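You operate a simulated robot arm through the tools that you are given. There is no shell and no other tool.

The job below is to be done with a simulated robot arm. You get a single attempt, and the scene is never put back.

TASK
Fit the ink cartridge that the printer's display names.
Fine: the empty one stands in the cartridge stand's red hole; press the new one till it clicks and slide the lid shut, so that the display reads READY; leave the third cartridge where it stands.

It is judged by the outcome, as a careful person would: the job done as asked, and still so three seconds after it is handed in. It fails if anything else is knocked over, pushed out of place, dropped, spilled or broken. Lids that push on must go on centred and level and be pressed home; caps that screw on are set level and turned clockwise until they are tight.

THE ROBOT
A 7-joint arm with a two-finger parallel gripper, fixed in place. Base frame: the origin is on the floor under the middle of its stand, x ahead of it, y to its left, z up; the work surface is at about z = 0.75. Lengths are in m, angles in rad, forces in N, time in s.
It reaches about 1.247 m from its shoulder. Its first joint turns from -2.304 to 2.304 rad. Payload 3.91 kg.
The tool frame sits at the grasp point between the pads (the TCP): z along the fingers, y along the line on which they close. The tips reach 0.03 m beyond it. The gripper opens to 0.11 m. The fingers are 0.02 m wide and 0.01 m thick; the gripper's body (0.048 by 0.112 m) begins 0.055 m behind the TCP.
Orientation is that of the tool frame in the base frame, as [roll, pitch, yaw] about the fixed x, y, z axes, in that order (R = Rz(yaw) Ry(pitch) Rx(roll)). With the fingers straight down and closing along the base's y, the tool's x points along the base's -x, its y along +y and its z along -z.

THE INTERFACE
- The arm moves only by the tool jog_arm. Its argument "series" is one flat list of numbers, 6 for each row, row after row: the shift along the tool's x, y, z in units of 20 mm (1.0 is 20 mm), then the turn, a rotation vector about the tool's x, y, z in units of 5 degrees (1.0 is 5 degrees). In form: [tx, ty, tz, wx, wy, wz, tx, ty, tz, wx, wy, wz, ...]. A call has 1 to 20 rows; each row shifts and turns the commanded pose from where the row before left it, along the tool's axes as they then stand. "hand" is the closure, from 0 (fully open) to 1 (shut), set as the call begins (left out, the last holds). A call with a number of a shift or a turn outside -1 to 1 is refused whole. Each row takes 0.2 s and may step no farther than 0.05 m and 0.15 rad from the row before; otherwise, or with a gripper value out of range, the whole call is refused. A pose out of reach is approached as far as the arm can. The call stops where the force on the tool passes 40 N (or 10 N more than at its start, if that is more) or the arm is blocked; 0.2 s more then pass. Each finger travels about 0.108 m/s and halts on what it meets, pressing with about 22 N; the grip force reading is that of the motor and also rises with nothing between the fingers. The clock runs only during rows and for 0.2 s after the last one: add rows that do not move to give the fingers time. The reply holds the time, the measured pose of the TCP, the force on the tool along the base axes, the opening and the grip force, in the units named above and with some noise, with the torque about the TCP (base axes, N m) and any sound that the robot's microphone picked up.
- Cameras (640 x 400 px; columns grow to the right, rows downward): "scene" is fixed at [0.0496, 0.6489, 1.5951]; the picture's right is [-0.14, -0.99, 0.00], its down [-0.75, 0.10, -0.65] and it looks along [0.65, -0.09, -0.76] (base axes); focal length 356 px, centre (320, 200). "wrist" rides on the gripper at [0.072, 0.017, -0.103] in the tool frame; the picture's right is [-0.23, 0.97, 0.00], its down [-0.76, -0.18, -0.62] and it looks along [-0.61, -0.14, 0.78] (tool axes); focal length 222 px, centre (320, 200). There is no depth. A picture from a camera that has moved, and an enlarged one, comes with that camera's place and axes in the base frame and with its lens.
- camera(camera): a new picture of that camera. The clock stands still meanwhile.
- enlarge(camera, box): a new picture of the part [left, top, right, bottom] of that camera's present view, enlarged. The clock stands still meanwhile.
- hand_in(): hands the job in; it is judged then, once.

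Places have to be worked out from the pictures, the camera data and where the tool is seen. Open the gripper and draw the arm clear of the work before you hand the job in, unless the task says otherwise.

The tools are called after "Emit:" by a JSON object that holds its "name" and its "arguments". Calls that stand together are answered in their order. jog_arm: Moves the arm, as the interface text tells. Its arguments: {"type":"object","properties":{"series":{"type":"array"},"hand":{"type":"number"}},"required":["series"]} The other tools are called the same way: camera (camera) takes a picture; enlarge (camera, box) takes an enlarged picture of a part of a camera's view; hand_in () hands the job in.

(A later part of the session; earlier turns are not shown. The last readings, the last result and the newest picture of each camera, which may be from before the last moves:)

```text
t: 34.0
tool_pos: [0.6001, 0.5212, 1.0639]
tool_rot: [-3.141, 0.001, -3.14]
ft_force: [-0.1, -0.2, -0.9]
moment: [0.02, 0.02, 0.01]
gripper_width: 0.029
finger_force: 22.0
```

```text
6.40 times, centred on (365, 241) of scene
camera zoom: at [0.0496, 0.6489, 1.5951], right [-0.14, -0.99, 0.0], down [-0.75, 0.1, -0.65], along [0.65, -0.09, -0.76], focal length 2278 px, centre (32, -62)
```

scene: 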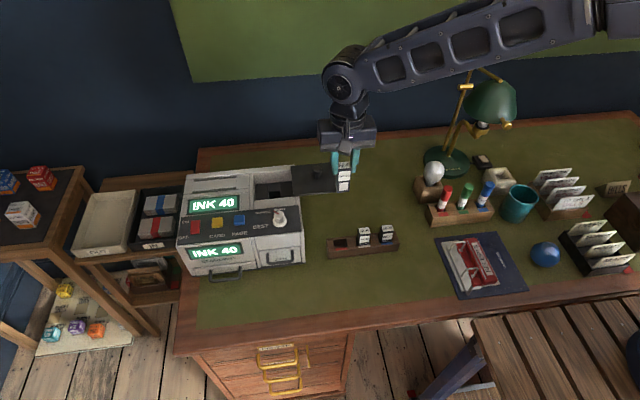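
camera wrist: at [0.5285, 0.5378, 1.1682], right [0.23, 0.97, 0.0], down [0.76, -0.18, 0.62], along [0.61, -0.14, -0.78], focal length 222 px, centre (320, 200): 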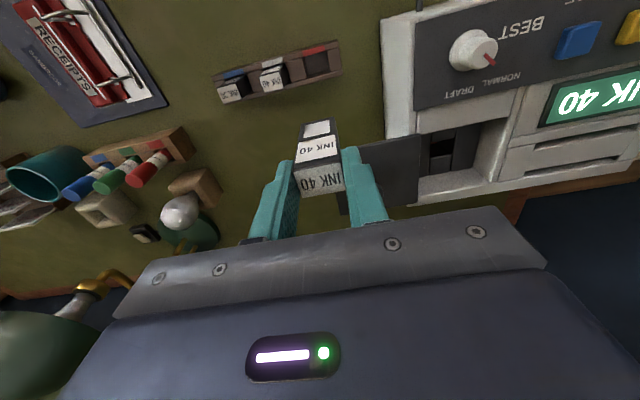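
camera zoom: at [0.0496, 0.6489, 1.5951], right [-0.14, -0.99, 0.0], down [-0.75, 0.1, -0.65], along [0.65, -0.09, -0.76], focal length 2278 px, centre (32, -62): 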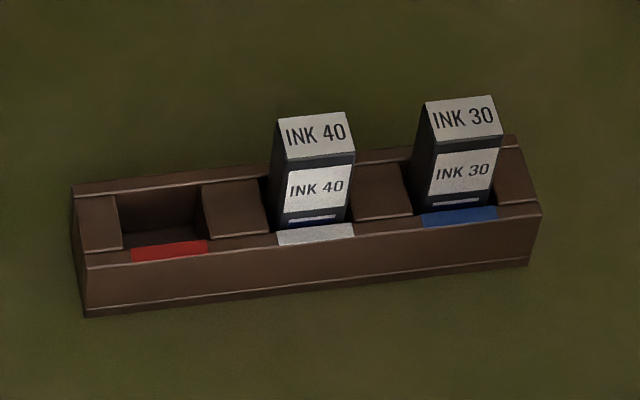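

I triangulate the stand top at z ≈ 0.794, the red hole's centre at about (0.575, 0.522), and the new INK 40 at about (0.575, 0.460) with its top at z ≈ 0.841. I'll lower the old cartridge to above the red hole and check alignment.

Emit:
{"name": "jog_arm", "arguments": {"series": [0.157, 0.005, 0.8, 0, 0, 0, 0.157, 0.005, 0.8, 0, 0, 0, 0.157, 0.005, 0.8, 0, 0, 0, 0.157, 0.005, 0.8, 0, 0, 0, 0.157, 0.005, 0.8, 0, 0, 0, 0.157, 0.005, 0.8, 0, 0, 0, 0.157, 0.005, 0.8, 0, 0, 0, 0.157, 0.005, 0.6, 0, 0, 0]}}

Emit:
{"name": "enlarge", "arguments": {"camera": "wrist", "box": [200, 30, 440, 180]}}

Emit:
{"name": "enlarge", "arguments": {"camera": "scene", "box": [315, 180, 415, 272]}}

```text
t: 35.8
tool_pos: [0.5763, 0.5212, 0.9402]
tool_rot: [3.141, 0.001, -3.141]
ft_force: [-0.4, 0.2, -1.0]
moment: [0.01, -0.02, 0.0]
gripper_width: 0.0294
finger_force: 22.0
```

```text
2.67 times, centred on (320, 105) of wrist
camera zoom: at [0.5034, 0.5383, 1.0441], right [0.23, 0.97, 0.0], down [0.76, -0.18, 0.62], along [0.61, -0.14, -0.78], focal length 592 px, centre (320, 453)
```

zoom: 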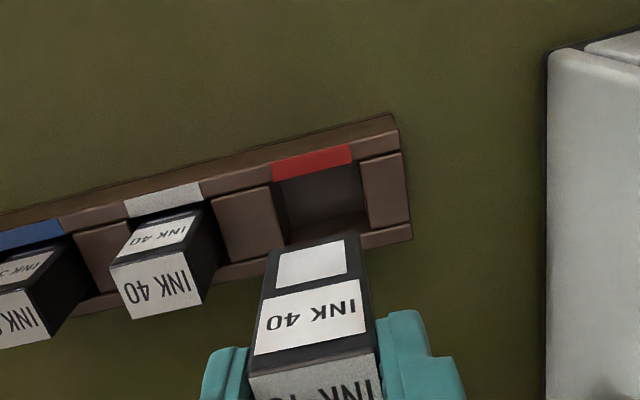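

```text
4.35 times, centred on (365, 226) of scene
camera zoom: at [0.0496, 0.6489, 1.5951], right [-0.14, -0.99, 0.0], down [-0.75, 0.1, -0.65], along [0.65, -0.09, -0.76], focal length 1548 px, centre (124, 87)
```

zoom: 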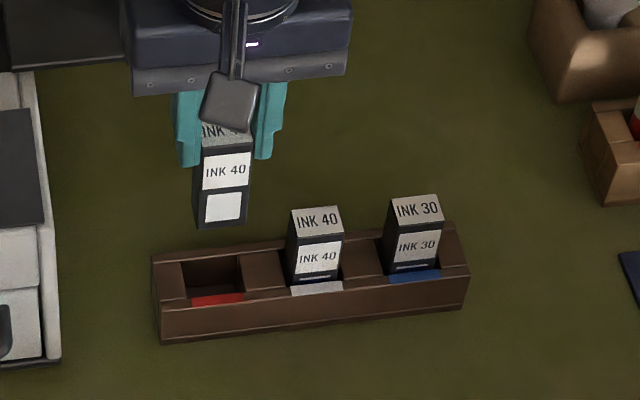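

The hole is centred at about (0.574, 0.522); I'll nudge 2 mm toward −x and 1 mm to +y, and lower to just above the rim.

Emit:
{"name": "jog_arm", "arguments": {"series": [0.05, 0.025, 0.5, 0, 0, 0, 0.05, 0.025, 0.5, 0, 0, 0, 0, 0, 0.5, 0, 0, 0, 0, 0, 0.5, 0, 0, 0, 0, 0, 0.25, 0, 0, 0, 0, 0, 0, 0, 0, 0]}}

Emit:
{"name": "enlarge", "arguments": {"camera": "wrist", "box": [200, 50, 440, 200]}}

Emit:
{"name": "enlarge", "arguments": {"camera": "scene", "box": [315, 210, 415, 272]}}

```text
t: 37.2
tool_pos: [0.574, 0.5233, 0.8953]
tool_rot: [-3.141, 0.001, 3.141]
ft_force: [0.7, 0.1, -0.3]
moment: [0.0, 0.01, 0.0]
gripper_width: 0.0293
finger_force: 22.1
```

```text
2.67 times, centred on (320, 125) of wrist
camera zoom: at [0.5019, 0.5397, 0.999], right [0.23, 0.97, 0.0], down [0.76, -0.18, 0.62], along [0.61, -0.14, -0.78], focal length 592 px, centre (320, 400)
```

zoom: 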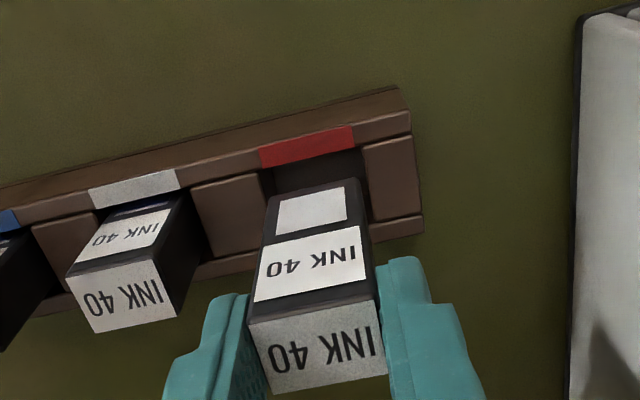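

```text
6.40 times, centred on (365, 241) of scene
camera zoom: at [0.0496, 0.6489, 1.5951], right [-0.14, -0.99, 0.0], down [-0.75, 0.1, -0.65], along [0.65, -0.09, -0.76], focal length 2278 px, centre (32, -62)
```

zoom: 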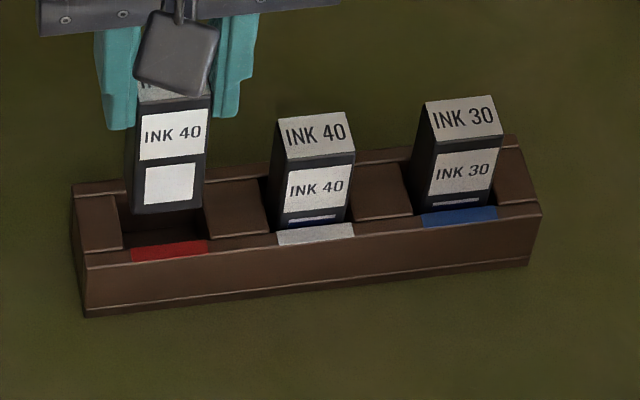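

The old cartridge's front face lines up with the front of the neighbour seated in its hole (x ≈ 0.565), so alignment looks right. I'll lower it gently, watching the force.

Emit:
{"name": "jog_arm", "arguments": {"series": [0, 0, 0.25, 0, 0, 0, 0, 0, 0.25, 0, 0, 0, 0, 0, 0.25, 0, 0, 0, 0, 0, 0.25, 0, 0, 0, 0, 0, 0.25, 0, 0, 0]}}

Emit:
{"name": "enlarge", "arguments": {"camera": "scene", "box": [315, 210, 415, 272]}}

```text
t: 38.4
tool_pos: [0.5748, 0.5235, 0.8707]
tool_rot: [3.14, 0.001, 3.142]
ft_force: [-0.1, 0.2, -0.2]
moment: [-0.03, 0.03, -0.04]
gripper_width: 0.0292
finger_force: 22.5
```

```text
6.40 times, centred on (365, 241) of scene
camera zoom: at [0.0496, 0.6489, 1.5951], right [-0.14, -0.99, 0.0], down [-0.75, 0.1, -0.65], along [0.65, -0.09, -0.76], focal length 2278 px, centre (32, -62)
```

zoom: 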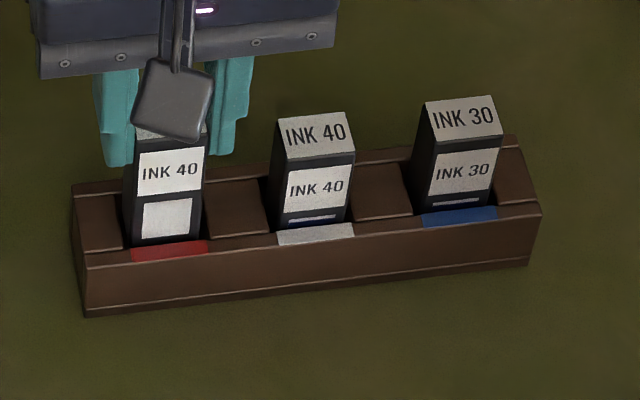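

It's entering the hole with even gaps and no contact force. I'll keep lowering toward the floor of the hole.

Emit:
{"name": "jog_arm", "arguments": {"series": [0, 0, 0.2, 0, 0, 0, 0, 0, 0.2, 0, 0, 0, 0, 0, 0.2, 0, 0, 0, 0, 0, 0.15, 0, 0, 0]}}

Emit:
{"name": "jog_arm", "arguments": {"series": [0, 0, 0.08, 0, 0, 0, 0, 0, 0.08, 0, 0, 0]}}

```text
t: 39.4
tool_pos: [0.5749, 0.5221, 0.8568]
tool_rot: [-3.141, 0.002, 3.141]
ft_force: [0.2, 0.4, -0.3]
moment: [-0.02, -0.01, 0.03]
gripper_width: 0.0291
finger_force: 21.6
```

```text
t: 40.0
tool_pos: [0.5747, 0.5223, 0.853]
tool_rot: [3.141, 0.002, -3.141]
ft_force: [-0.8, -0.5, -0.7]
moment: [-0.02, 0.01, -0.02]
gripper_width: 0.0292
finger_force: 21.9
```

Emit:
{"name": "jog_arm", "arguments": {"series": [0, 0, 0.06, 0, 0, 0, 0, 0, 0.06, 0, 0, 0]}}

Emit:
{"name": "jog_arm", "arguments": {"series": [0, 0, 0.05, 0, 0, 0, 0, 0, 0.05, 0, 0, 0]}}

Emit:
{"name": "enlarge", "arguments": {"camera": "scene", "box": [315, 210, 415, 272]}}

```text
t: 40.6
tool_pos: [0.5755, 0.5222, 0.8499]
tool_rot: [-3.141, 0.001, 3.141]
ft_force: [-0.6, 0.6, -1.0]
moment: [0.0, 0.03, 0.0]
gripper_width: 0.0292
finger_force: 22.1
```

```text
t: 41.2
tool_pos: [0.5742, 0.5231, 0.8474]
tool_rot: [-3.141, 0.002, -3.141]
ft_force: [0.2, 0.6, -0.5]
moment: [0.01, 0.01, -0.02]
gripper_width: 0.0292
finger_force: 21.8
```

```text
6.40 times, centred on (365, 241) of scene
camera zoom: at [0.0496, 0.6489, 1.5951], right [-0.14, -0.99, 0.0], down [-0.75, 0.1, -0.65], along [0.65, -0.09, -0.76], focal length 2278 px, centre (32, -62)
```

zoom: 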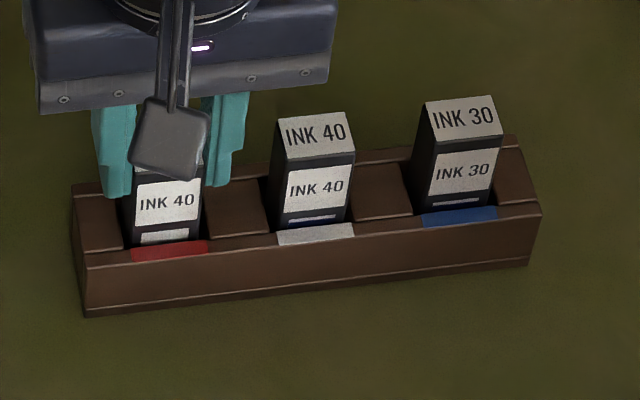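

No contact yet; compared with the neighbour it is still 2–3 mm high. I'll lower further in 1 mm steps.

Emit:
{"name": "jog_arm", "arguments": {"series": [0, 0, 0.05, 0, 0, 0, 0, 0, 0.05, 0, 0, 0]}}

Emit:
{"name": "jog_arm", "arguments": {"series": [0, 0, 0.05, 0, 0, 0]}}

Emit:
{"name": "enlarge", "arguments": {"camera": "scene", "box": [315, 210, 415, 272]}}

```text
t: 41.8
tool_pos: [0.5751, 0.5232, 0.8456]
tool_rot: [3.141, 0.001, -3.141]
ft_force: [0.2, 0.4, -0.4]
moment: [-0.01, 0.0, 0.02]
gripper_width: 0.0288
finger_force: 22.2
```

```text
t: 42.2
tool_pos: [0.5741, 0.5229, 0.8449]
tool_rot: [3.141, 0.003, 3.141]
ft_force: [-0.1, -0.7, 1.9]
moment: [-0.03, 0.07, -0.01]
gripper_width: 0.0292
finger_force: 22.0
```

```text
6.40 times, centred on (365, 241) of scene
camera zoom: at [0.0496, 0.6489, 1.5951], right [-0.14, -0.99, 0.0], down [-0.75, 0.1, -0.65], along [0.65, -0.09, -0.76], focal length 2278 px, centre (32, -62)
```

zoom: 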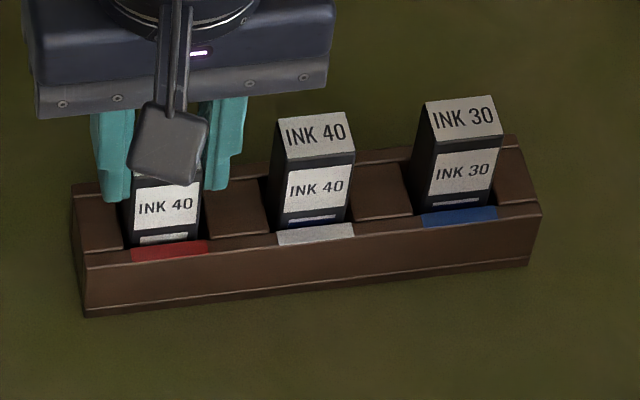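

A first contact force (+1.9 N) shows at z ≈ 0.844. One more small step to confirm it's seated.

Emit:
{"name": "jog_arm", "arguments": {"series": [0, 0, 0.04, 0, 0, 0]}}

```text
t: 42.6
tool_pos: [0.5741, 0.523, 0.8449]
tool_rot: [3.14, 0.001, 3.141]
ft_force: [0.0, -2.3, 10.7]
moment: [-0.21, 0.01, -0.01]
gripper_width: 0.0291
finger_force: 21.8
```

It is seated on the floor of the hole. I'll relax slightly, open the fingers modestly (to ~43 mm, clear of the neighbour), and rise.

Emit:
{"name": "jog_arm", "arguments": {"series": [0, 0, -0.03, 0, 0, 0, 0, 0, 0, 0, 0, 0, 0, 0, 0, 0, 0, 0], "hand": 0.61}}

Emit:
{"name": "jog_arm", "arguments": {"series": [0, 0, -0.25, 0, 0, 0, 0, 0, -0.5, 0, 0, 0, 0, 0, -0.8, 0, 0, 0, 0, 0, -1, 0, 0, 0, 0, 0, -1, 0, 0, 0]}}

Emit:
{"name": "enlarge", "arguments": {"camera": "scene", "box": [315, 210, 415, 272]}}

Emit:
{"name": "enlarge", "arguments": {"camera": "wrist", "box": [160, 30, 480, 230]}}

```text
t: 43.4
tool_pos: [0.5742, 0.5236, 0.844]
tool_rot: [-3.141, 0.001, -3.141]
ft_force: [0.6, -0.3, -0.2]
moment: [-0.02, -0.03, 0.0]
gripper_width: 0.0429
finger_force: 0.0
```

```text
t: 44.6
tool_pos: [0.5731, 0.5227, 0.9151]
tool_rot: [-3.141, 0.001, -3.141]
ft_force: [-0.3, -0.4, 1.0]
moment: [-0.04, 0.0, 0.01]
gripper_width: 0.0432
finger_force: 0.1
```

```text
6.40 times, centred on (365, 241) of scene
camera zoom: at [0.0496, 0.6489, 1.5951], right [-0.14, -0.99, 0.0], down [-0.75, 0.1, -0.65], along [0.65, -0.09, -0.76], focal length 2278 px, centre (32, -62)
```

zoom: 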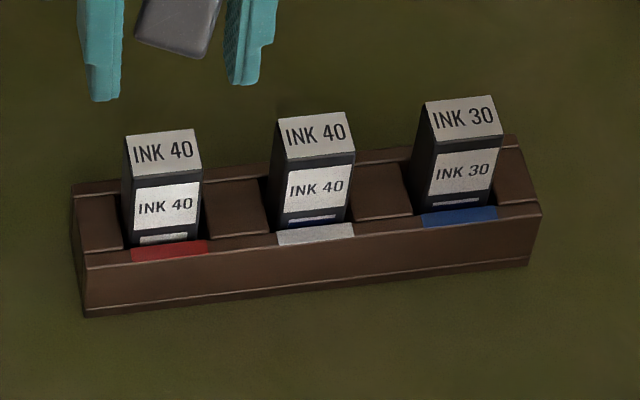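

```text
2.00 times, centred on (320, 130) of wrist
camera zoom: at [0.502, 0.5398, 1.0192], right [0.23, 0.97, 0.0], down [0.76, -0.18, 0.62], along [0.61, -0.14, -0.78], focal length 444 px, centre (320, 340)
```

zoom: 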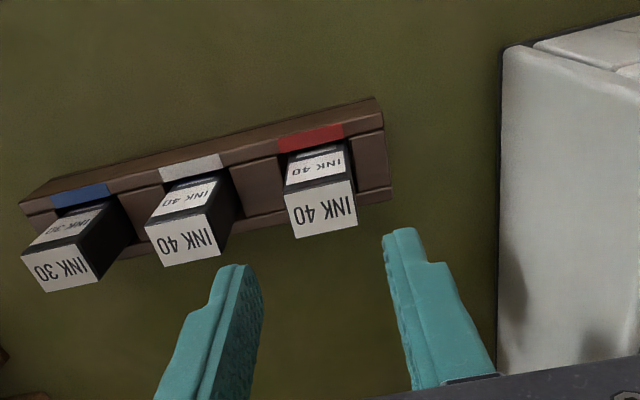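

The empty cartridge stands properly in the red hole. Now I'll move over the new INK 40 at about (0.574, 0.460), still above the tops, and check alignment.

Emit:
{"name": "jog_arm", "arguments": {"series": [-0.01, -0.63, 0, 0, 0, 0, -0.01, -0.63, 0, 0, 0, 0, -0.01, -0.63, 0, 0, 0, 0, -0.01, -0.63, 0, 0, 0, 0, -0.01, -0.63, 0, 0, 0, 0, 0, 0, 0, 0, 0, 0]}}

Emit:
{"name": "enlarge", "arguments": {"camera": "wrist", "box": [200, 50, 440, 200]}}

Emit:
{"name": "enlarge", "arguments": {"camera": "scene", "box": [315, 200, 415, 262]}}

```text
t: 46.0
tool_pos: [0.5751, 0.4585, 0.9163]
tool_rot: [-3.141, 0.002, 3.14]
ft_force: [-0.1, -1.1, 0.2]
moment: [-0.02, 0.0, -0.01]
gripper_width: 0.043
finger_force: 0.1
```

```text
2.67 times, centred on (320, 125) of wrist
camera zoom: at [0.5028, 0.4766, 1.0195], right [0.23, 0.97, 0.0], down [0.76, -0.18, 0.62], along [0.61, -0.14, -0.78], focal length 592 px, centre (320, 400)
```

zoom: 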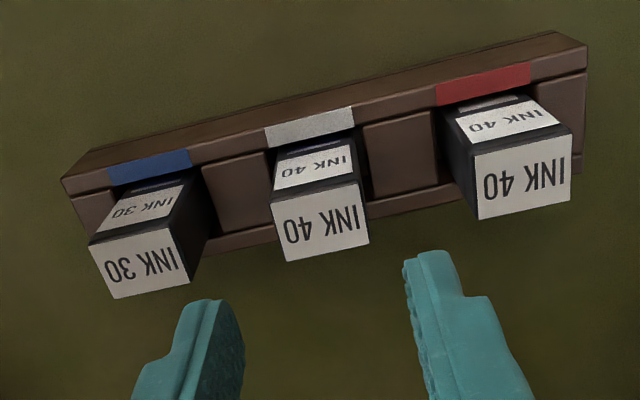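

```text
6.40 times, centred on (365, 231) of scene
camera zoom: at [0.0496, 0.6489, 1.5951], right [-0.14, -0.99, 0.0], down [-0.75, 0.1, -0.65], along [0.65, -0.09, -0.76], focal length 2278 px, centre (32, 2)
```

zoom: 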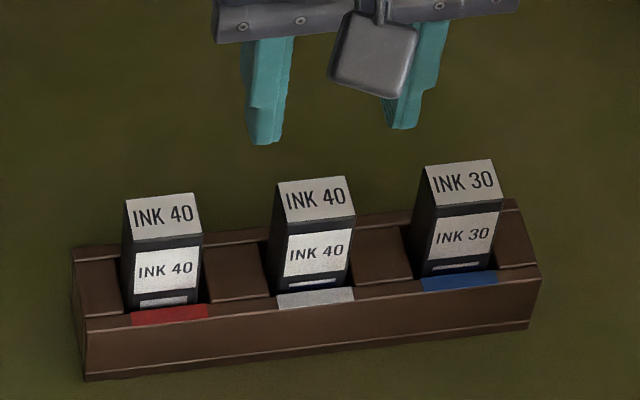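

The fingers straddle the new cartridge centrally. I'll lower to z ≈ 0.846 for the same grip height as before.

Emit:
{"name": "jog_arm", "arguments": {"series": [0, 0.02, 0.5, 0, 0, 0, 0, 0, 0.5, 0, 0, 0, 0, 0, 0.5, 0, 0, 0, 0, 0, 0.5, 0, 0, 0, 0, 0, 0.5, 0, 0, 0, 0, 0, 0.5, 0, 0, 0, 0, 0, 0.5, 0, 0, 0]}}

Emit:
{"name": "enlarge", "arguments": {"camera": "wrist", "box": [200, 50, 440, 200]}}

Emit:
{"name": "enlarge", "arguments": {"camera": "scene", "box": [315, 200, 415, 262]}}

```text
t: 47.6
tool_pos: [0.575, 0.4607, 0.845]
tool_rot: [3.141, 0.001, 3.141]
ft_force: [0.5, -0.3, 0.1]
moment: [-0.01, 0.0, 0.02]
gripper_width: 0.0427
finger_force: 0.0
```

```text
2.67 times, centred on (320, 125) of wrist
camera zoom: at [0.503, 0.4771, 0.9487], right [0.23, 0.97, 0.0], down [0.76, -0.18, 0.62], along [0.61, -0.14, -0.78], focal length 592 px, centre (320, 400)
```

zoom: 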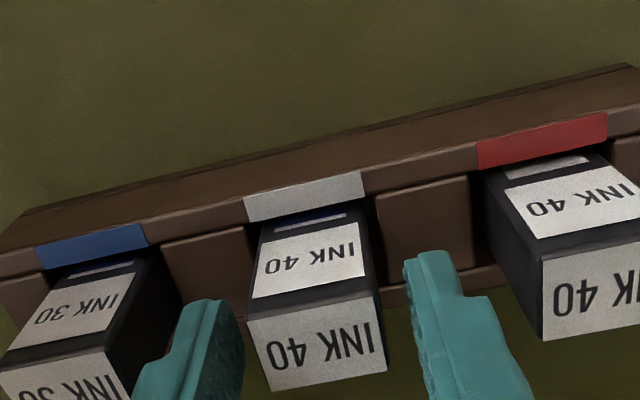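

```text
6.40 times, centred on (365, 231) of scene
camera zoom: at [0.0496, 0.6489, 1.5951], right [-0.14, -0.99, 0.0], down [-0.75, 0.1, -0.65], along [0.65, -0.09, -0.76], focal length 2278 px, centre (32, 2)
```

zoom: 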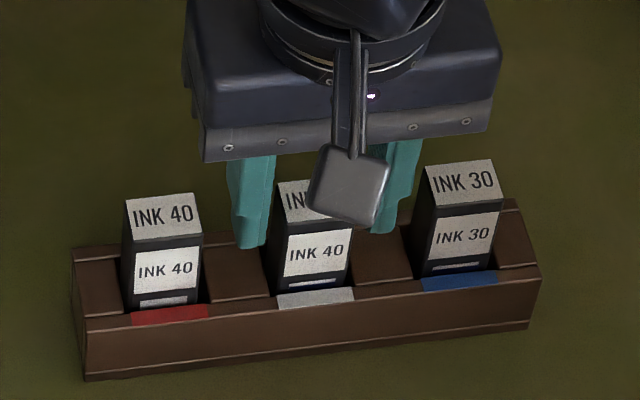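

Well positioned; the view matches how the old one sat in the grip. I'll close on the new cartridge.

Emit:
{"name": "jog_arm", "arguments": {"series": [0, 0, 0, 0, 0, 0, 0, 0, 0, 0, 0, 0, 0, 0, 0, 0, 0, 0], "hand": 0.9}}

Emit:
{"name": "jog_arm", "arguments": {"series": [0, 0, -0.15, 0, 0, 0, 0, 0, -0.3, 0, 0, 0, 0, 0, -0.3, 0, 0, 0, 0, 0, -0.4, 0, 0, 0, 0, 0, -0.5, 0, 0, 0, 0, 0, -0.6, 0, 0, 0, 0, 0, -0.8, 0, 0, 0, 0, 0, -0.8, 0, 0, 0, 0, 0, -0.8, 0, 0, 0, 0, 0, -0.8, 0, 0, 0]}}

Emit:
{"name": "camera", "arguments": {"camera": "wrist"}}

Emit:
{"name": "enlarge", "arguments": {"camera": "scene", "box": [315, 160, 415, 262]}}

```text
t: 48.4
tool_pos: [0.5742, 0.4601, 0.8449]
tool_rot: [3.141, 0.002, 3.141]
ft_force: [-0.1, -0.2, -0.2]
moment: [-0.03, 0.02, 0.02]
gripper_width: 0.0291
finger_force: 22.0
```

```text
t: 50.6
tool_pos: [0.5756, 0.4598, 0.9542]
tool_rot: [-3.141, 0.0, -3.141]
ft_force: [0.9, -0.1, -1.4]
moment: [-0.01, 0.04, 0.01]
gripper_width: 0.0289
finger_force: 22.1
```

```text
taken
camera wrist: at [0.5029, 0.4769, 1.0586], right [0.23, 0.97, 0.0], down [0.76, -0.18, 0.62], along [0.61, -0.14, -0.78], focal length 222 px, centre (320, 200)
```

wrist: 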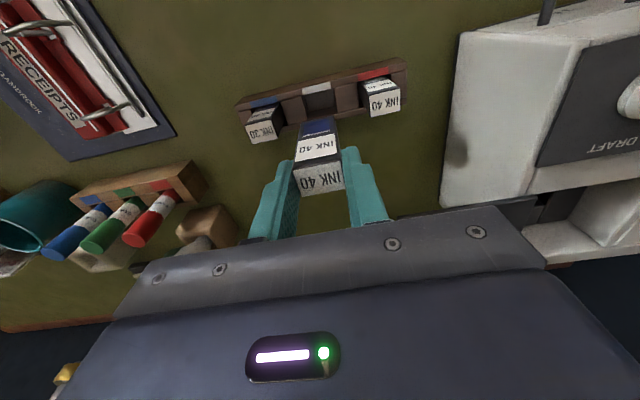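

```text
3.92 times, centred on (365, 211) of scene
camera zoom: at [0.0496, 0.6489, 1.5951], right [-0.14, -0.99, 0.0], down [-0.75, 0.1, -0.65], along [0.65, -0.09, -0.76], focal length 1396 px, centre (144, 157)
```

zoom: 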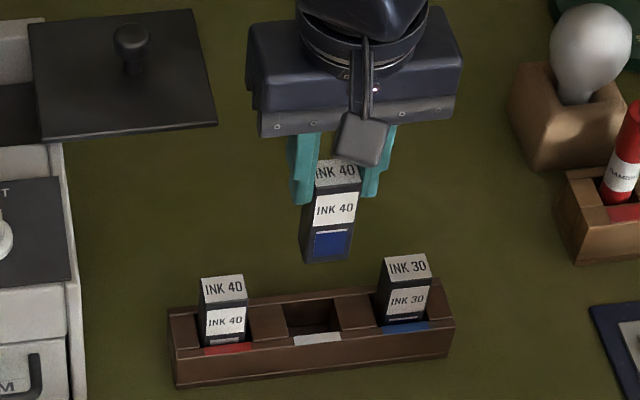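

The new cartridge (blue window, full) is out cleanly. I'll raise it to clear the lid knob and carry it over the printer bay.

Emit:
{"name": "jog_arm", "arguments": {"series": [0, 0, -0.9, 0, 0, 0, 0, 0, -0.9, 0, 0, 0, 0, 0, -0.9, 0, 0, 0, 0, 0, -0.9, 0, 0, 0, 0, 0, -0.9, 0, 0, 0, 0, 0, -0.9, 0, 0, 0, -0.544, 0.866, 0, 0, 0, 0, -0.544, 0.866, 0, 0, 0, 0, -0.544, 0.866, 0, 0, 0, 0, -0.544, 0.866, 0, 0, 0, 0, -0.544, 0.866, 0, 0, 0, 0, -0.544, 0.866, 0, 0, 0, 0, -0.544, 0.866, 0, 0, 0, 0, -0.544, 0.866, 0, 0, 0, 0, -0.544, 0.866, 0, 0, 0, 0, -0.544, 0.866, 0, 0, 0, 0, -0.544, 0.866, 0, 0, 0, 0, -0.544, 0.866, 0, 0, 0, 0, -0.544, 0.866, 0, 0, 0, 0, 0, 0, 0, 0, 0, 0]}}

Emit:
{"name": "enlarge", "arguments": {"camera": "wrist", "box": [220, 20, 460, 200]}}

Emit:
{"name": "enlarge", "arguments": {"camera": "scene", "box": [230, 110, 330, 205]}}

```text
t: 54.8
tool_pos: [0.7179, 0.6841, 1.0632]
tool_rot: [-3.14, 0.001, -3.141]
ft_force: [0.9, -0.4, -0.9]
moment: [-0.04, 0.01, -0.03]
gripper_width: 0.0294
finger_force: 21.5
```

```text
2.22 times, centred on (340, 110) of wrist
camera zoom: at [0.6449, 0.7015, 1.167], right [0.23, 0.97, 0.0], down [0.76, -0.18, 0.62], along [0.61, -0.14, -0.78], focal length 494 px, centre (276, 400)
```

zoom: 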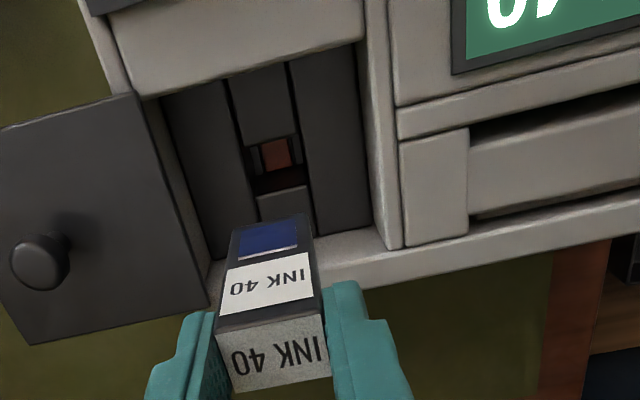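

```text
4.21 times, centred on (280, 158) of scene
camera zoom: at [0.0496, 0.6489, 1.5951], right [-0.14, -0.99, 0.0], down [-0.75, 0.1, -0.65], along [0.65, -0.09, -0.76], focal length 1499 px, centre (488, 379)
```

zoom: 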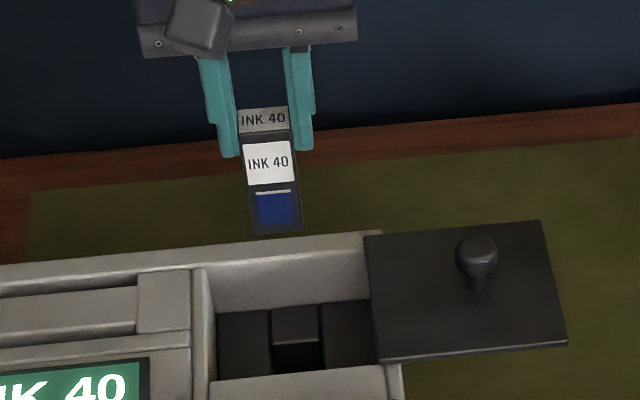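

The slot centre works out to about (0.7178, 0.685), and the cartridge is held at about (0.7172, 0.6845). I'll lower it to just above the slot mouth and look again.

Emit:
{"name": "jog_arm", "arguments": {"series": [0, 0, 0.8, 0, 0, 0, 0, 0, 0.8, 0, 0, 0, 0, 0, 0.8, 0, 0, 0, 0, 0, 0.8, 0, 0, 0, 0, 0, 0.8, 0, 0, 0, 0, 0, 0.8, 0, 0, 0, 0, 0, 0.4, 0, 0, 0, 0, 0, 0, 0, 0, 0]}}

Emit:
{"name": "enlarge", "arguments": {"camera": "wrist", "box": [220, 50, 460, 200]}}

Emit:
{"name": "enlarge", "arguments": {"camera": "scene", "box": [240, 140, 320, 205]}}

```text
t: 56.6
tool_pos: [0.7167, 0.6857, 0.9594]
tool_rot: [-3.141, 0.001, -3.142]
ft_force: [0.3, 0.2, -0.9]
moment: [-0.02, -0.01, 0.02]
gripper_width: 0.0291
finger_force: 22.3
```

```text
2.67 times, centred on (340, 125) of wrist
camera zoom: at [0.6447, 0.7026, 1.0626], right [0.23, 0.97, 0.0], down [0.76, -0.18, 0.62], along [0.61, -0.14, -0.78], focal length 592 px, centre (267, 400)
```

zoom: 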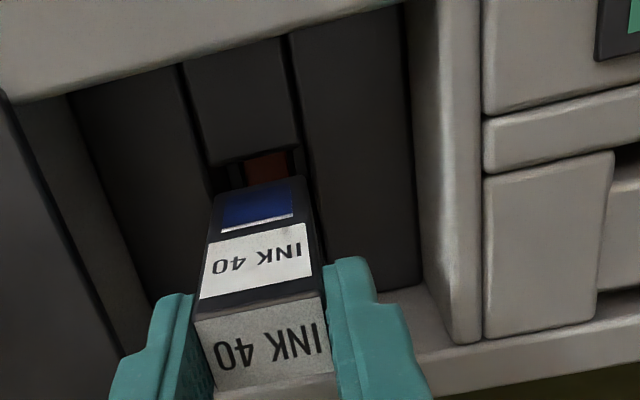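

```text
6.15 times, centred on (280, 172) of scene
camera zoom: at [0.0496, 0.6489, 1.5951], right [-0.14, -0.99, 0.0], down [-0.75, 0.1, -0.65], along [0.65, -0.09, -0.76], focal length 2191 px, centre (566, 369)
```

zoom: 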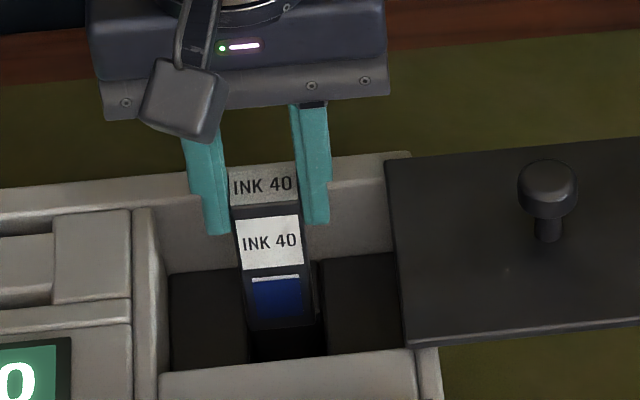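

The held position relative to the gripper matches the old cartridge's within half a millimetre, and the TCP is at the old grip spot. I'll lower into the slot gently.

Emit:
{"name": "jog_arm", "arguments": {"series": [0, 0, 0.25, 0, 0, 0, 0, 0, 0.25, 0, 0, 0, 0, 0, 0.25, 0, 0, 0, 0, 0, 0.25, 0, 0, 0, 0, 0, 0.25, 0, 0, 0]}}

Emit:
{"name": "enlarge", "arguments": {"camera": "scene", "box": [240, 140, 320, 205]}}

```text
t: 57.8
tool_pos: [0.7165, 0.6849, 0.9344]
tool_rot: [3.139, 0.0, -3.141]
ft_force: [0.2, -0.2, 0.4]
moment: [0.0, 0.03, -0.01]
gripper_width: 0.0293
finger_force: 22.0
```

```text
6.15 times, centred on (280, 172) of scene
camera zoom: at [0.0496, 0.6489, 1.5951], right [-0.14, -0.99, 0.0], down [-0.75, 0.1, -0.65], along [0.65, -0.09, -0.76], focal length 2191 px, centre (566, 369)
```

zoom: 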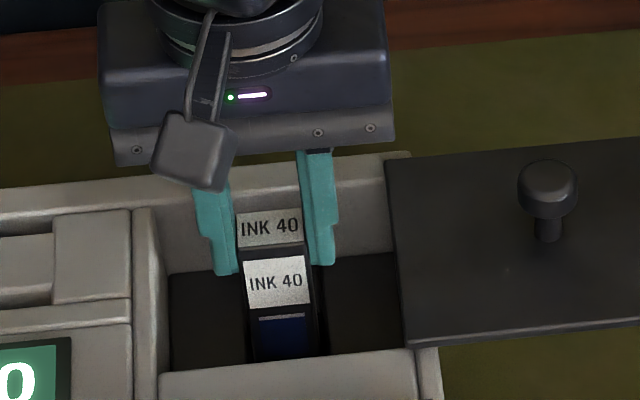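

It's entering the slot without contact force. I'll keep lowering.

Emit:
{"name": "jog_arm", "arguments": {"series": [0, 0, 0.2, 0, 0, 0, 0, 0, 0.2, 0, 0, 0, 0, 0, 0.2, 0, 0, 0, 0, 0, 0.2, 0, 0, 0, 0, 0, 0.2, 0, 0, 0]}}

Emit:
{"name": "jog_arm", "arguments": {"series": [0, 0, 0.15, 0, 0, 0, 0, 0, 0.15, 0, 0, 0, 0, 0, 0.1, 0, 0, 0]}}

```text
t: 59.0
tool_pos: [0.7168, 0.6862, 0.9144]
tool_rot: [-3.141, 0.003, 3.141]
ft_force: [-0.8, 0.0, 0.1]
moment: [-0.01, 0.04, 0.01]
gripper_width: 0.0292
finger_force: 21.8
```

```text
t: 59.8
tool_pos: [0.7176, 0.6854, 0.9079]
tool_rot: [3.141, 0.002, -3.141]
ft_force: [-0.3, 0.6, -0.3]
moment: [0.02, 0.03, -0.03]
gripper_width: 0.029
finger_force: 22.0
```

No resistance so far, at z ≈ 0.907. I'll continue in small steps, listening for the click.

Emit:
{"name": "jog_arm", "arguments": {"series": [0, 0, 0.1, 0, 0, 0, 0, 0, 0.1, 0, 0, 0]}}

Emit:
{"name": "jog_arm", "arguments": {"series": [0, 0, 0.08, 0, 0, 0, 0, 0, 0.08, 0, 0, 0]}}

Emit:
{"name": "jog_arm", "arguments": {"series": [0, 0, 0.06, 0, 0, 0, 0, 0, 0.06, 0, 0, 0]}}

```text
t: 60.4
tool_pos: [0.7177, 0.6847, 0.9026]
tool_rot: [3.141, 0.001, -3.142]
ft_force: [0.4, -0.7, 3.0]
moment: [-0.04, 0.02, 0.03]
gripper_width: 0.029
finger_force: 21.5
```

```text
t: 61.0
tool_pos: [0.7169, 0.6858, 0.8993]
tool_rot: [-3.141, 0.003, 3.141]
ft_force: [1.7, 0.2, 5.1]
moment: [0.04, -0.09, 0.01]
gripper_width: 0.0293
finger_force: 21.5
```

```text
t: 61.6
tool_pos: [0.7168, 0.6847, 0.8984]
tool_rot: [3.14, 0.002, -3.141]
ft_force: [-1.9, -1.1, 6.8]
moment: [-0.11, 0.16, -0.01]
gripper_width: 0.0294
finger_force: 22.1
```

A spring-like resistance is building (3 → 7 N). I'll press on in small steps, keeping an eye on the finger tips relative to the blocks.

Emit:
{"name": "jog_arm", "arguments": {"series": [0, 0, 0.05, 0, 0, 0, 0, 0, 0.05, 0, 0, 0]}}

Emit:
{"name": "jog_arm", "arguments": {"series": [0, 0, 0.05, 0, 0, 0]}}

Emit:
{"name": "enlarge", "arguments": {"camera": "wrist", "box": [220, 50, 460, 200]}}

Emit:
{"name": "enlarge", "arguments": {"camera": "scene", "box": [240, 140, 320, 205]}}

```text
t: 62.2
tool_pos: [0.7175, 0.6858, 0.8976]
tool_rot: [3.138, 0.004, -3.14]
ft_force: [0.3, 1.7, 20.4]
moment: [0.04, -0.03, 0.0]
gripper_width: 0.0294
finger_force: 22.2
```

```text
t: 62.6
tool_pos: [0.717, 0.6857, 0.8943]
tool_rot: [3.14, 0.003, -3.142]
ft_force: [1.1, 3.4, 20.2]
moment: [0.08, -0.04, -0.01]
gripper_width: 0.0293
finger_force: 22.3
```

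```text
2.67 times, centred on (340, 125) of wrist
camera zoom: at [0.6442, 0.7018, 0.9981], right [0.23, 0.97, 0.0], down [0.76, -0.18, 0.62], along [0.61, -0.14, -0.78], focal length 592 px, centre (267, 400)
```

zoom: 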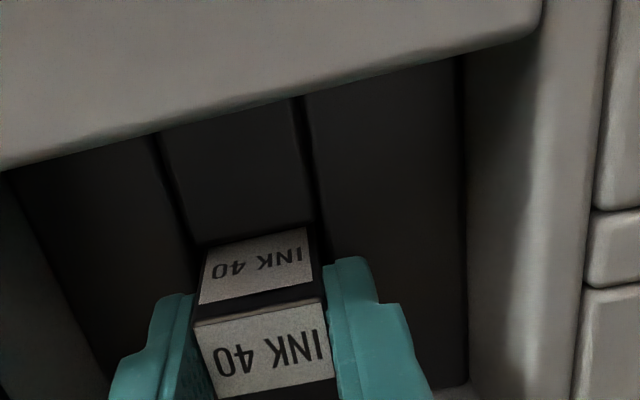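

```text
6.15 times, centred on (280, 172) of scene
camera zoom: at [0.0496, 0.6489, 1.5951], right [-0.14, -0.99, 0.0], down [-0.75, 0.1, -0.65], along [0.65, -0.09, -0.76], focal length 2191 px, centre (566, 369)
```

zoom: 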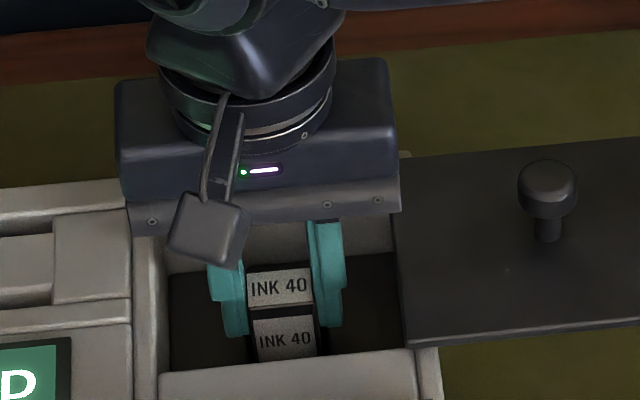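

The display seems to have changed. I'll look at it.

Emit:
{"name": "enlarge", "arguments": {"camera": "scene", "box": [170, 155, 310, 285]}}

```text
3.08 times, centred on (240, 220) of scene
camera zoom: at [0.0496, 0.6489, 1.5951], right [-0.14, -0.99, 0.0], down [-0.75, 0.1, -0.65], along [0.65, -0.09, -0.76], focal length 1095 px, centre (566, 138)
```

zoom: 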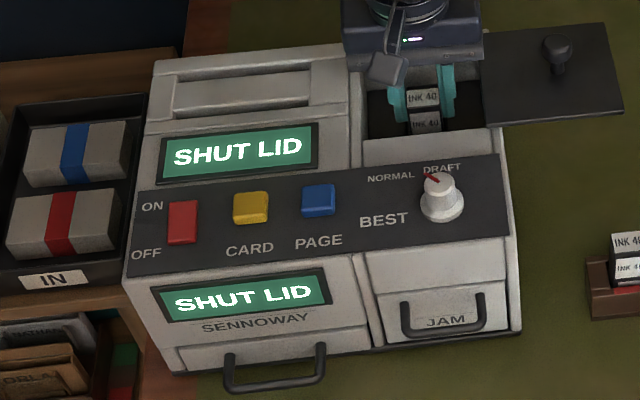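

The display reads SHUT LID, but no click was reported yet. I'll press a little more to make sure it's fully home.

Emit:
{"name": "jog_arm", "arguments": {"series": [0, 0, 0.05, 0, 0, 0]}}

Emit:
{"name": "jog_arm", "arguments": {"series": [0, 0, 0.04, 0, 0, 0]}}

```text
t: 63.0
tool_pos: [0.7164, 0.6845, 0.8934]
tool_rot: [3.138, 0.001, 3.141]
ft_force: [1.3, 2.4, 19.5]
moment: [0.08, 0.01, 0.02]
gripper_width: 0.0295
finger_force: 22.0
```

```text
t: 63.4
tool_pos: [0.716, 0.6851, 0.8925]
tool_rot: [3.139, 0.002, -3.142]
ft_force: [0.3, 3.0, 22.4]
moment: [0.13, 0.02, 0.0]
gripper_width: 0.0292
finger_force: 22.2
```

The fingers are now slipping along the cartridge at ~20 N. I'll let go, rise, close the fingers, and press from the top to be certain.

Emit:
{"name": "jog_arm", "arguments": {"series": [0, 0, -0.1, 0, 0, 0, 0, 0, 0, 0, 0, 0, 0, 0, 0, 0, 0, 0], "hand": 0.58}}

Emit:
{"name": "jog_arm", "arguments": {"series": [0, 0, -0.25, 0, 0, 0, 0, 0, -0.5, 0, 0, 0, 0, 0, -0.7, 0, 0, 0, 0, 0, -0.8, 0, 0, 0, 0, 0, -0.8, 0, 0, 0]}}

Emit:
{"name": "enlarge", "arguments": {"camera": "scene", "box": [230, 140, 330, 205]}}

Emit:
{"name": "enlarge", "arguments": {"camera": "wrist", "box": [220, 50, 460, 200]}}

```text
t: 64.2
tool_pos: [0.7168, 0.6847, 0.8933]
tool_rot: [-3.141, 0.002, -3.141]
ft_force: [0.1, -0.2, 0.1]
moment: [0.01, 0.02, -0.04]
gripper_width: 0.0462
finger_force: 0.0
```

```text
t: 65.4
tool_pos: [0.717, 0.6852, 0.9556]
tool_rot: [3.141, 0.003, 3.141]
ft_force: [0.3, 0.7, -0.5]
moment: [0.01, -0.01, -0.01]
gripper_width: 0.0462
finger_force: 0.1
```

```text
6.15 times, centred on (280, 172) of scene
camera zoom: at [0.0496, 0.6489, 1.5951], right [-0.14, -0.99, 0.0], down [-0.75, 0.1, -0.65], along [0.65, -0.09, -0.76], focal length 2191 px, centre (566, 369)
```

zoom: 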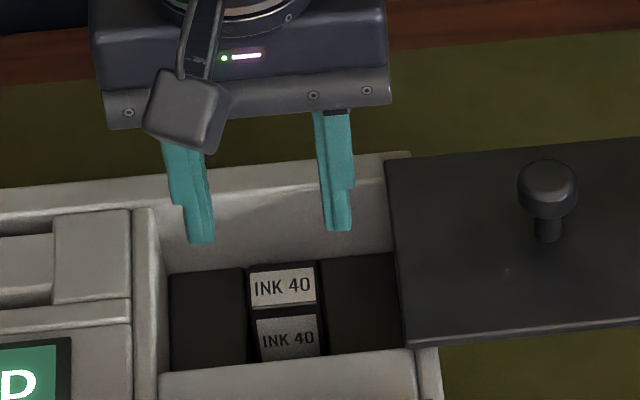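

```text
2.67 times, centred on (340, 125) of wrist
camera zoom: at [0.6442, 0.7023, 1.0581], right [0.23, 0.97, 0.0], down [0.76, -0.18, 0.62], along [0.61, -0.14, -0.78], focal length 592 px, centre (267, 400)
```

zoom: 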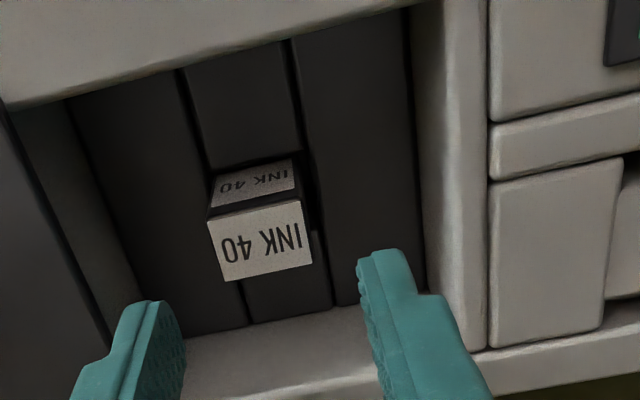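

The cartridge sits upright at the same level the old one did. I'll close the fingers and press on its top, listening for the click.

Emit:
{"name": "jog_arm", "arguments": {"series": [0, -0.03, 0, 0, 0, 0, 0, 0, 0, 0, 0, 0, 0, 0, 0.4, 0, 0, 0, 0, 0, 0.4, 0, 0, 0, 0, 0, 0.4, 0, 0, 0, 0, 0, 0.3, 0, 0, 0], "hand": 1}}

Emit:
{"name": "jog_arm", "arguments": {"series": [0, 0, 0.1, 0, 0, 0, 0, 0, 0.1, 0, 0, 0]}}

```text
t: 66.8
tool_pos: [0.717, 0.6851, 0.9253]
tool_rot: [-3.14, 0.001, -3.141]
ft_force: [0.5, 0.7, 0.5]
moment: [0.01, 0.0, -0.04]
gripper_width: 0.0
finger_force: 22.1
```

```text
t: 67.4
tool_pos: [0.7164, 0.6842, 0.9209]
tool_rot: [-3.141, 0.003, 3.14]
ft_force: [-0.4, -0.1, 0.5]
moment: [0.01, 0.01, -0.02]
gripper_width: 0.0
finger_force: 21.7
```

Emit:
{"name": "jog_arm", "arguments": {"series": [0, 0, 0.08, 0, 0, 0, 0, 0, 0.08, 0, 0, 0]}}

Emit:
{"name": "jog_arm", "arguments": {"series": [0, 0, 0.08, 0, 0, 0, 0, 0, 0.08, 0, 0, 0]}}

```text
t: 68.0
tool_pos: [0.7169, 0.6852, 0.9187]
tool_rot: [3.14, 0.001, 3.14]
ft_force: [-1.0, -0.9, 3.9]
moment: [-0.02, -0.03, 0.0]
gripper_width: 0.0002
finger_force: 21.7
```

```text
t: 68.6
tool_pos: [0.7174, 0.6852, 0.917]
tool_rot: [3.138, 0.004, -3.141]
ft_force: [-1.0, -0.2, 31.4]
moment: [-0.04, 0.08, 0.02]
gripper_width: 0.0
finger_force: 21.7
```

The cartridge is hard against its seat at 31 N with no further travel. One more tiny push, then I'll check it stays down.

Emit:
{"name": "jog_arm", "arguments": {"series": [0, 0, 0.03, 0, 0, 0, 0, 0, 0, 0, 0, 0]}}

Emit:
{"name": "jog_arm", "arguments": {"series": [0, 0, -0.3, 0, 0, 0, 0, 0, -0.6, 0, 0, 0, 0, 0, -0.8, 0, 0, 0, 0, 0, -0.8, 0, 0, 0, 0, 0, -0.8, 0, 0, 0, 0, 0, -0.8, 0, 0, 0, 0, 0, -0.8, 0, 0, 0]}}

Emit:
{"name": "enlarge", "arguments": {"camera": "scene", "box": [170, 130, 350, 275]}}

Emit:
{"name": "enlarge", "arguments": {"camera": "wrist", "box": [160, 20, 480, 220]}}

```text
t: 69.0
tool_pos: [0.7164, 0.6863, 0.918]
tool_rot: [3.137, 0.006, -3.14]
ft_force: [-2.6, -3.6, 10.0]
moment: [-0.09, 0.12, 0.03]
gripper_width: 0.0004
finger_force: 22.1
stopped in row 2: the force on the tool passed its limit at 42 N (the readings are from after the stop); the commanded pose is now the measured one
```

```text
t: 70.7
tool_pos: [0.7168, 0.6854, 1.0147]
tool_rot: [3.139, 0.004, -3.141]
ft_force: [0.4, -0.5, 0.0]
moment: [0.03, -0.01, 0.0]
gripper_width: 0.0
finger_force: 22.0
```

```text
2.76 times, centred on (260, 202) of scene
camera zoom: at [0.0496, 0.6489, 1.5951], right [-0.14, -0.99, 0.0], down [-0.75, 0.1, -0.65], along [0.65, -0.09, -0.76], focal length 982 px, centre (486, 193)
```

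zoom: 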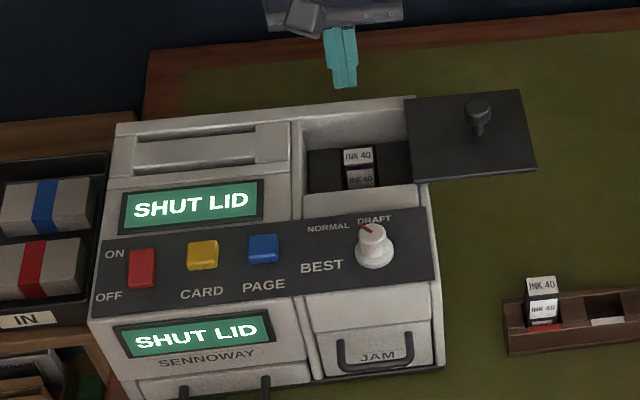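

```text
2.00 times, centred on (320, 120) of wrist
camera zoom: at [0.6442, 0.702, 1.1178], right [0.23, 0.97, 0.0], down [0.76, -0.18, 0.63], along [0.61, -0.14, -0.78], focal length 444 px, centre (320, 360)
```

zoom: 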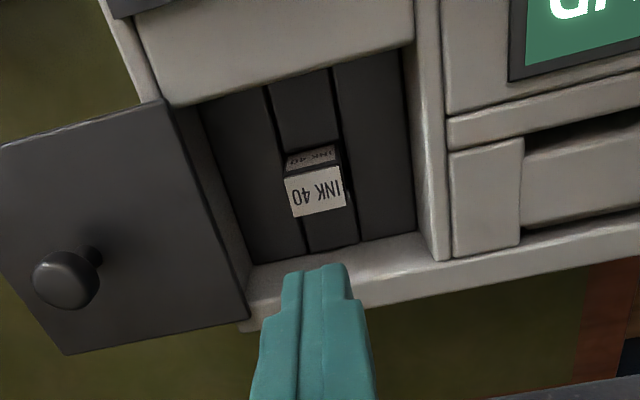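

The new cartridge is latched and the display still says SHUT LID. Now I'll go to the −y side of the lid's knob with closed fingers, so I can push the lid shut toward +y.

Emit:
{"name": "jog_arm", "arguments": {"series": [0.0425, -0.97, 0, 0.02, 0.03, 0, 0.0425, -0.97, 0, 0, 0, 0, 0.0425, -0.97, 0, 0, 0, 0, 0.0425, -0.97, 0, 0, 0, 0, 0.0425, -0.97, 0, 0, 0, 0, 0.0425, -0.97, 0, 0, 0, 0, 0.0425, -0.97, 0, 0, 0, 0, 0.0425, -0.97, 0, 0, 0, 0, 0, 0, 0, 0, 0, 0], "hand": 1}}

Emit:
{"name": "enlarge", "arguments": {"camera": "wrist", "box": [160, 20, 480, 220]}}

Emit:
{"name": "enlarge", "arguments": {"camera": "scene", "box": [250, 130, 350, 205]}}

```text
t: 72.7
tool_pos: [0.7086, 0.5298, 1.0132]
tool_rot: [3.14, 0.003, 3.141]
ft_force: [0.0, -0.7, 0.2]
moment: [0.0, -0.03, -0.01]
gripper_width: 0.0003
finger_force: 22.3
```

```text
2.00 times, centred on (320, 120) of wrist
camera zoom: at [0.6375, 0.5464, 1.1171], right [0.23, 0.97, 0.0], down [0.76, -0.18, 0.62], along [0.61, -0.14, -0.78], focal length 444 px, centre (320, 360)
```

zoom: 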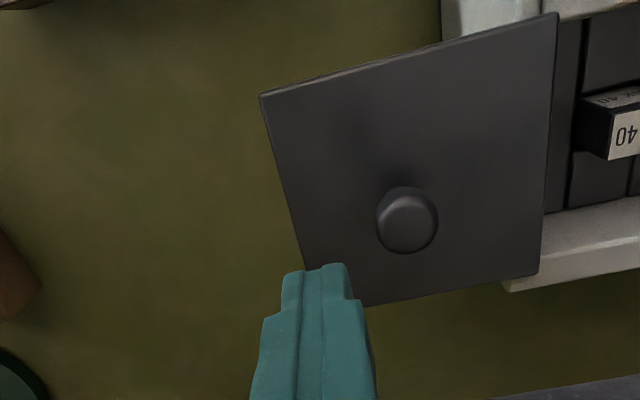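

```text
5.33 times, centred on (300, 168) of scene
camera zoom: at [0.0496, 0.6489, 1.5951], right [-0.14, -0.99, 0.0], down [-0.75, 0.1, -0.65], along [0.65, -0.09, -0.76], focal length 1899 px, centre (427, 373)
```

zoom: 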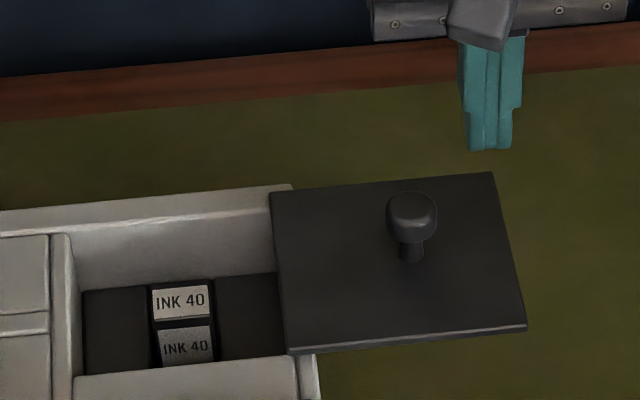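

The knob is at about (0.711, 0.565); the closed fingers at y ≈ 0.530 will come down about 12 mm to its −y side. I'll lower to z ≈ 0.957.

Emit:
{"name": "jog_arm", "arguments": {"series": [-0.05, 0, 0.6, 0, 0, 0, 0, 0, 0.6, 0, 0, 0, 0, 0, 0.6, 0, 0, 0, 0, 0, 0.6, 0, 0, 0, 0, 0, 0.4, 0, 0, 0, 0, 0, 0, 0, 0, 0]}}

Emit:
{"name": "enlarge", "arguments": {"camera": "scene", "box": [250, 130, 350, 205]}}

```text
t: 74.0
tool_pos: [0.7113, 0.5298, 0.9574]
tool_rot: [3.139, 0.002, 3.142]
ft_force: [0.5, -0.5, 0.2]
moment: [0.0, -0.01, 0.0]
gripper_width: 0.0001
finger_force: 21.5
```

```text
5.33 times, centred on (300, 168) of scene
camera zoom: at [0.0496, 0.6489, 1.5951], right [-0.14, -0.99, 0.0], down [-0.75, 0.1, -0.65], along [0.65, -0.09, -0.76], focal length 1899 px, centre (427, 373)
```

zoom: 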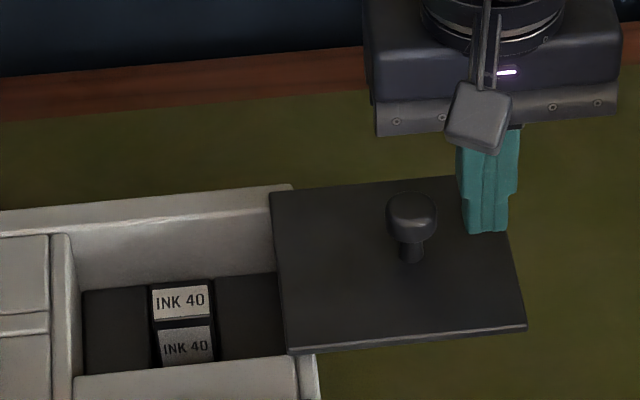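

In position beside the knob. I'll start pushing gently toward +y.

Emit:
{"name": "jog_arm", "arguments": {"series": [0, 0.2, 0, 0, 0, 0, 0, 0.2, 0, 0, 0, 0, 0, 0.2, 0, 0, 0, 0, 0, 0.2, 0, 0, 0, 0, 0, 0.2, 0, 0, 0, 0, 0, 0.2, 0, 0, 0, 0]}}

Emit:
{"name": "enlarge", "arguments": {"camera": "scene", "box": [250, 130, 350, 205]}}

```text
t: 75.5
tool_pos: [0.7105, 0.553, 0.9575]
tool_rot: [3.141, 0.0, 3.141]
ft_force: [0.3, -0.3, 1.0]
moment: [-0.02, 0.01, -0.01]
gripper_width: 0.0001
finger_force: 22.2
```

```text
5.33 times, centred on (300, 168) of scene
camera zoom: at [0.0496, 0.6489, 1.5951], right [-0.14, -0.99, 0.0], down [-0.75, 0.1, -0.65], along [0.65, -0.09, -0.76], focal length 1899 px, centre (427, 373)
```

zoom: 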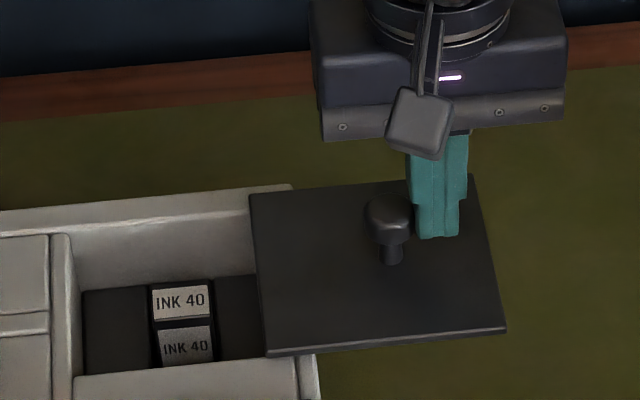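

The lid is following smoothly with almost no force. I'll keep pushing it.

Emit:
{"name": "jog_arm", "arguments": {"series": [0, 0.25, 0, 0, 0, 0, 0, 0.25, 0, 0, 0, 0, 0, 0.25, 0, 0, 0, 0, 0, 0.25, 0, 0, 0, 0, 0, 0.25, 0, 0, 0, 0, 0, 0.25, 0, 0, 0, 0, 0, 0.25, 0, 0, 0, 0, 0, 0.25, 0, 0, 0, 0, 0, 0.25, 0, 0, 0, 0, 0, 0.25, 0, 0, 0, 0, 0, 0.25, 0, 0, 0, 0, 0, 0.25, 0, 0, 0, 0, 0, 0.25, 0, 0, 0, 0, 0, 0.25, 0, 0, 0, 0]}}

Emit:
{"name": "enlarge", "arguments": {"camera": "scene", "box": [230, 130, 330, 205]}}

```text
t: 78.5
tool_pos: [0.7117, 0.6233, 0.9576]
tool_rot: [3.141, 0.002, 3.142]
ft_force: [0.2, -0.5, -1.0]
moment: [-0.04, 0.0, 0.03]
gripper_width: 0.0
finger_force: 21.5
```

```text
5.33 times, centred on (280, 168) of scene
camera zoom: at [0.0496, 0.6489, 1.5951], right [-0.14, -0.99, 0.0], down [-0.75, 0.1, -0.65], along [0.65, -0.09, -0.76], focal length 1899 px, centre (533, 373)
```

zoom: 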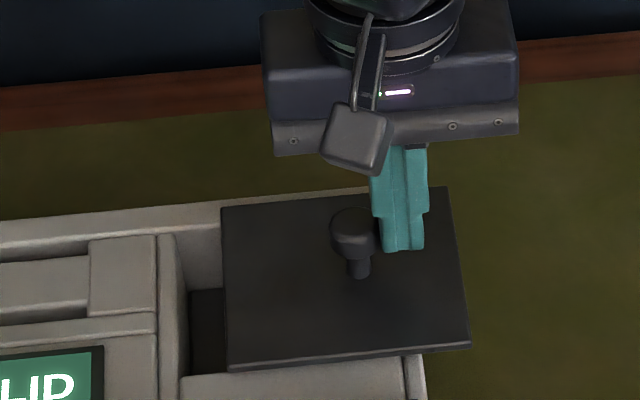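

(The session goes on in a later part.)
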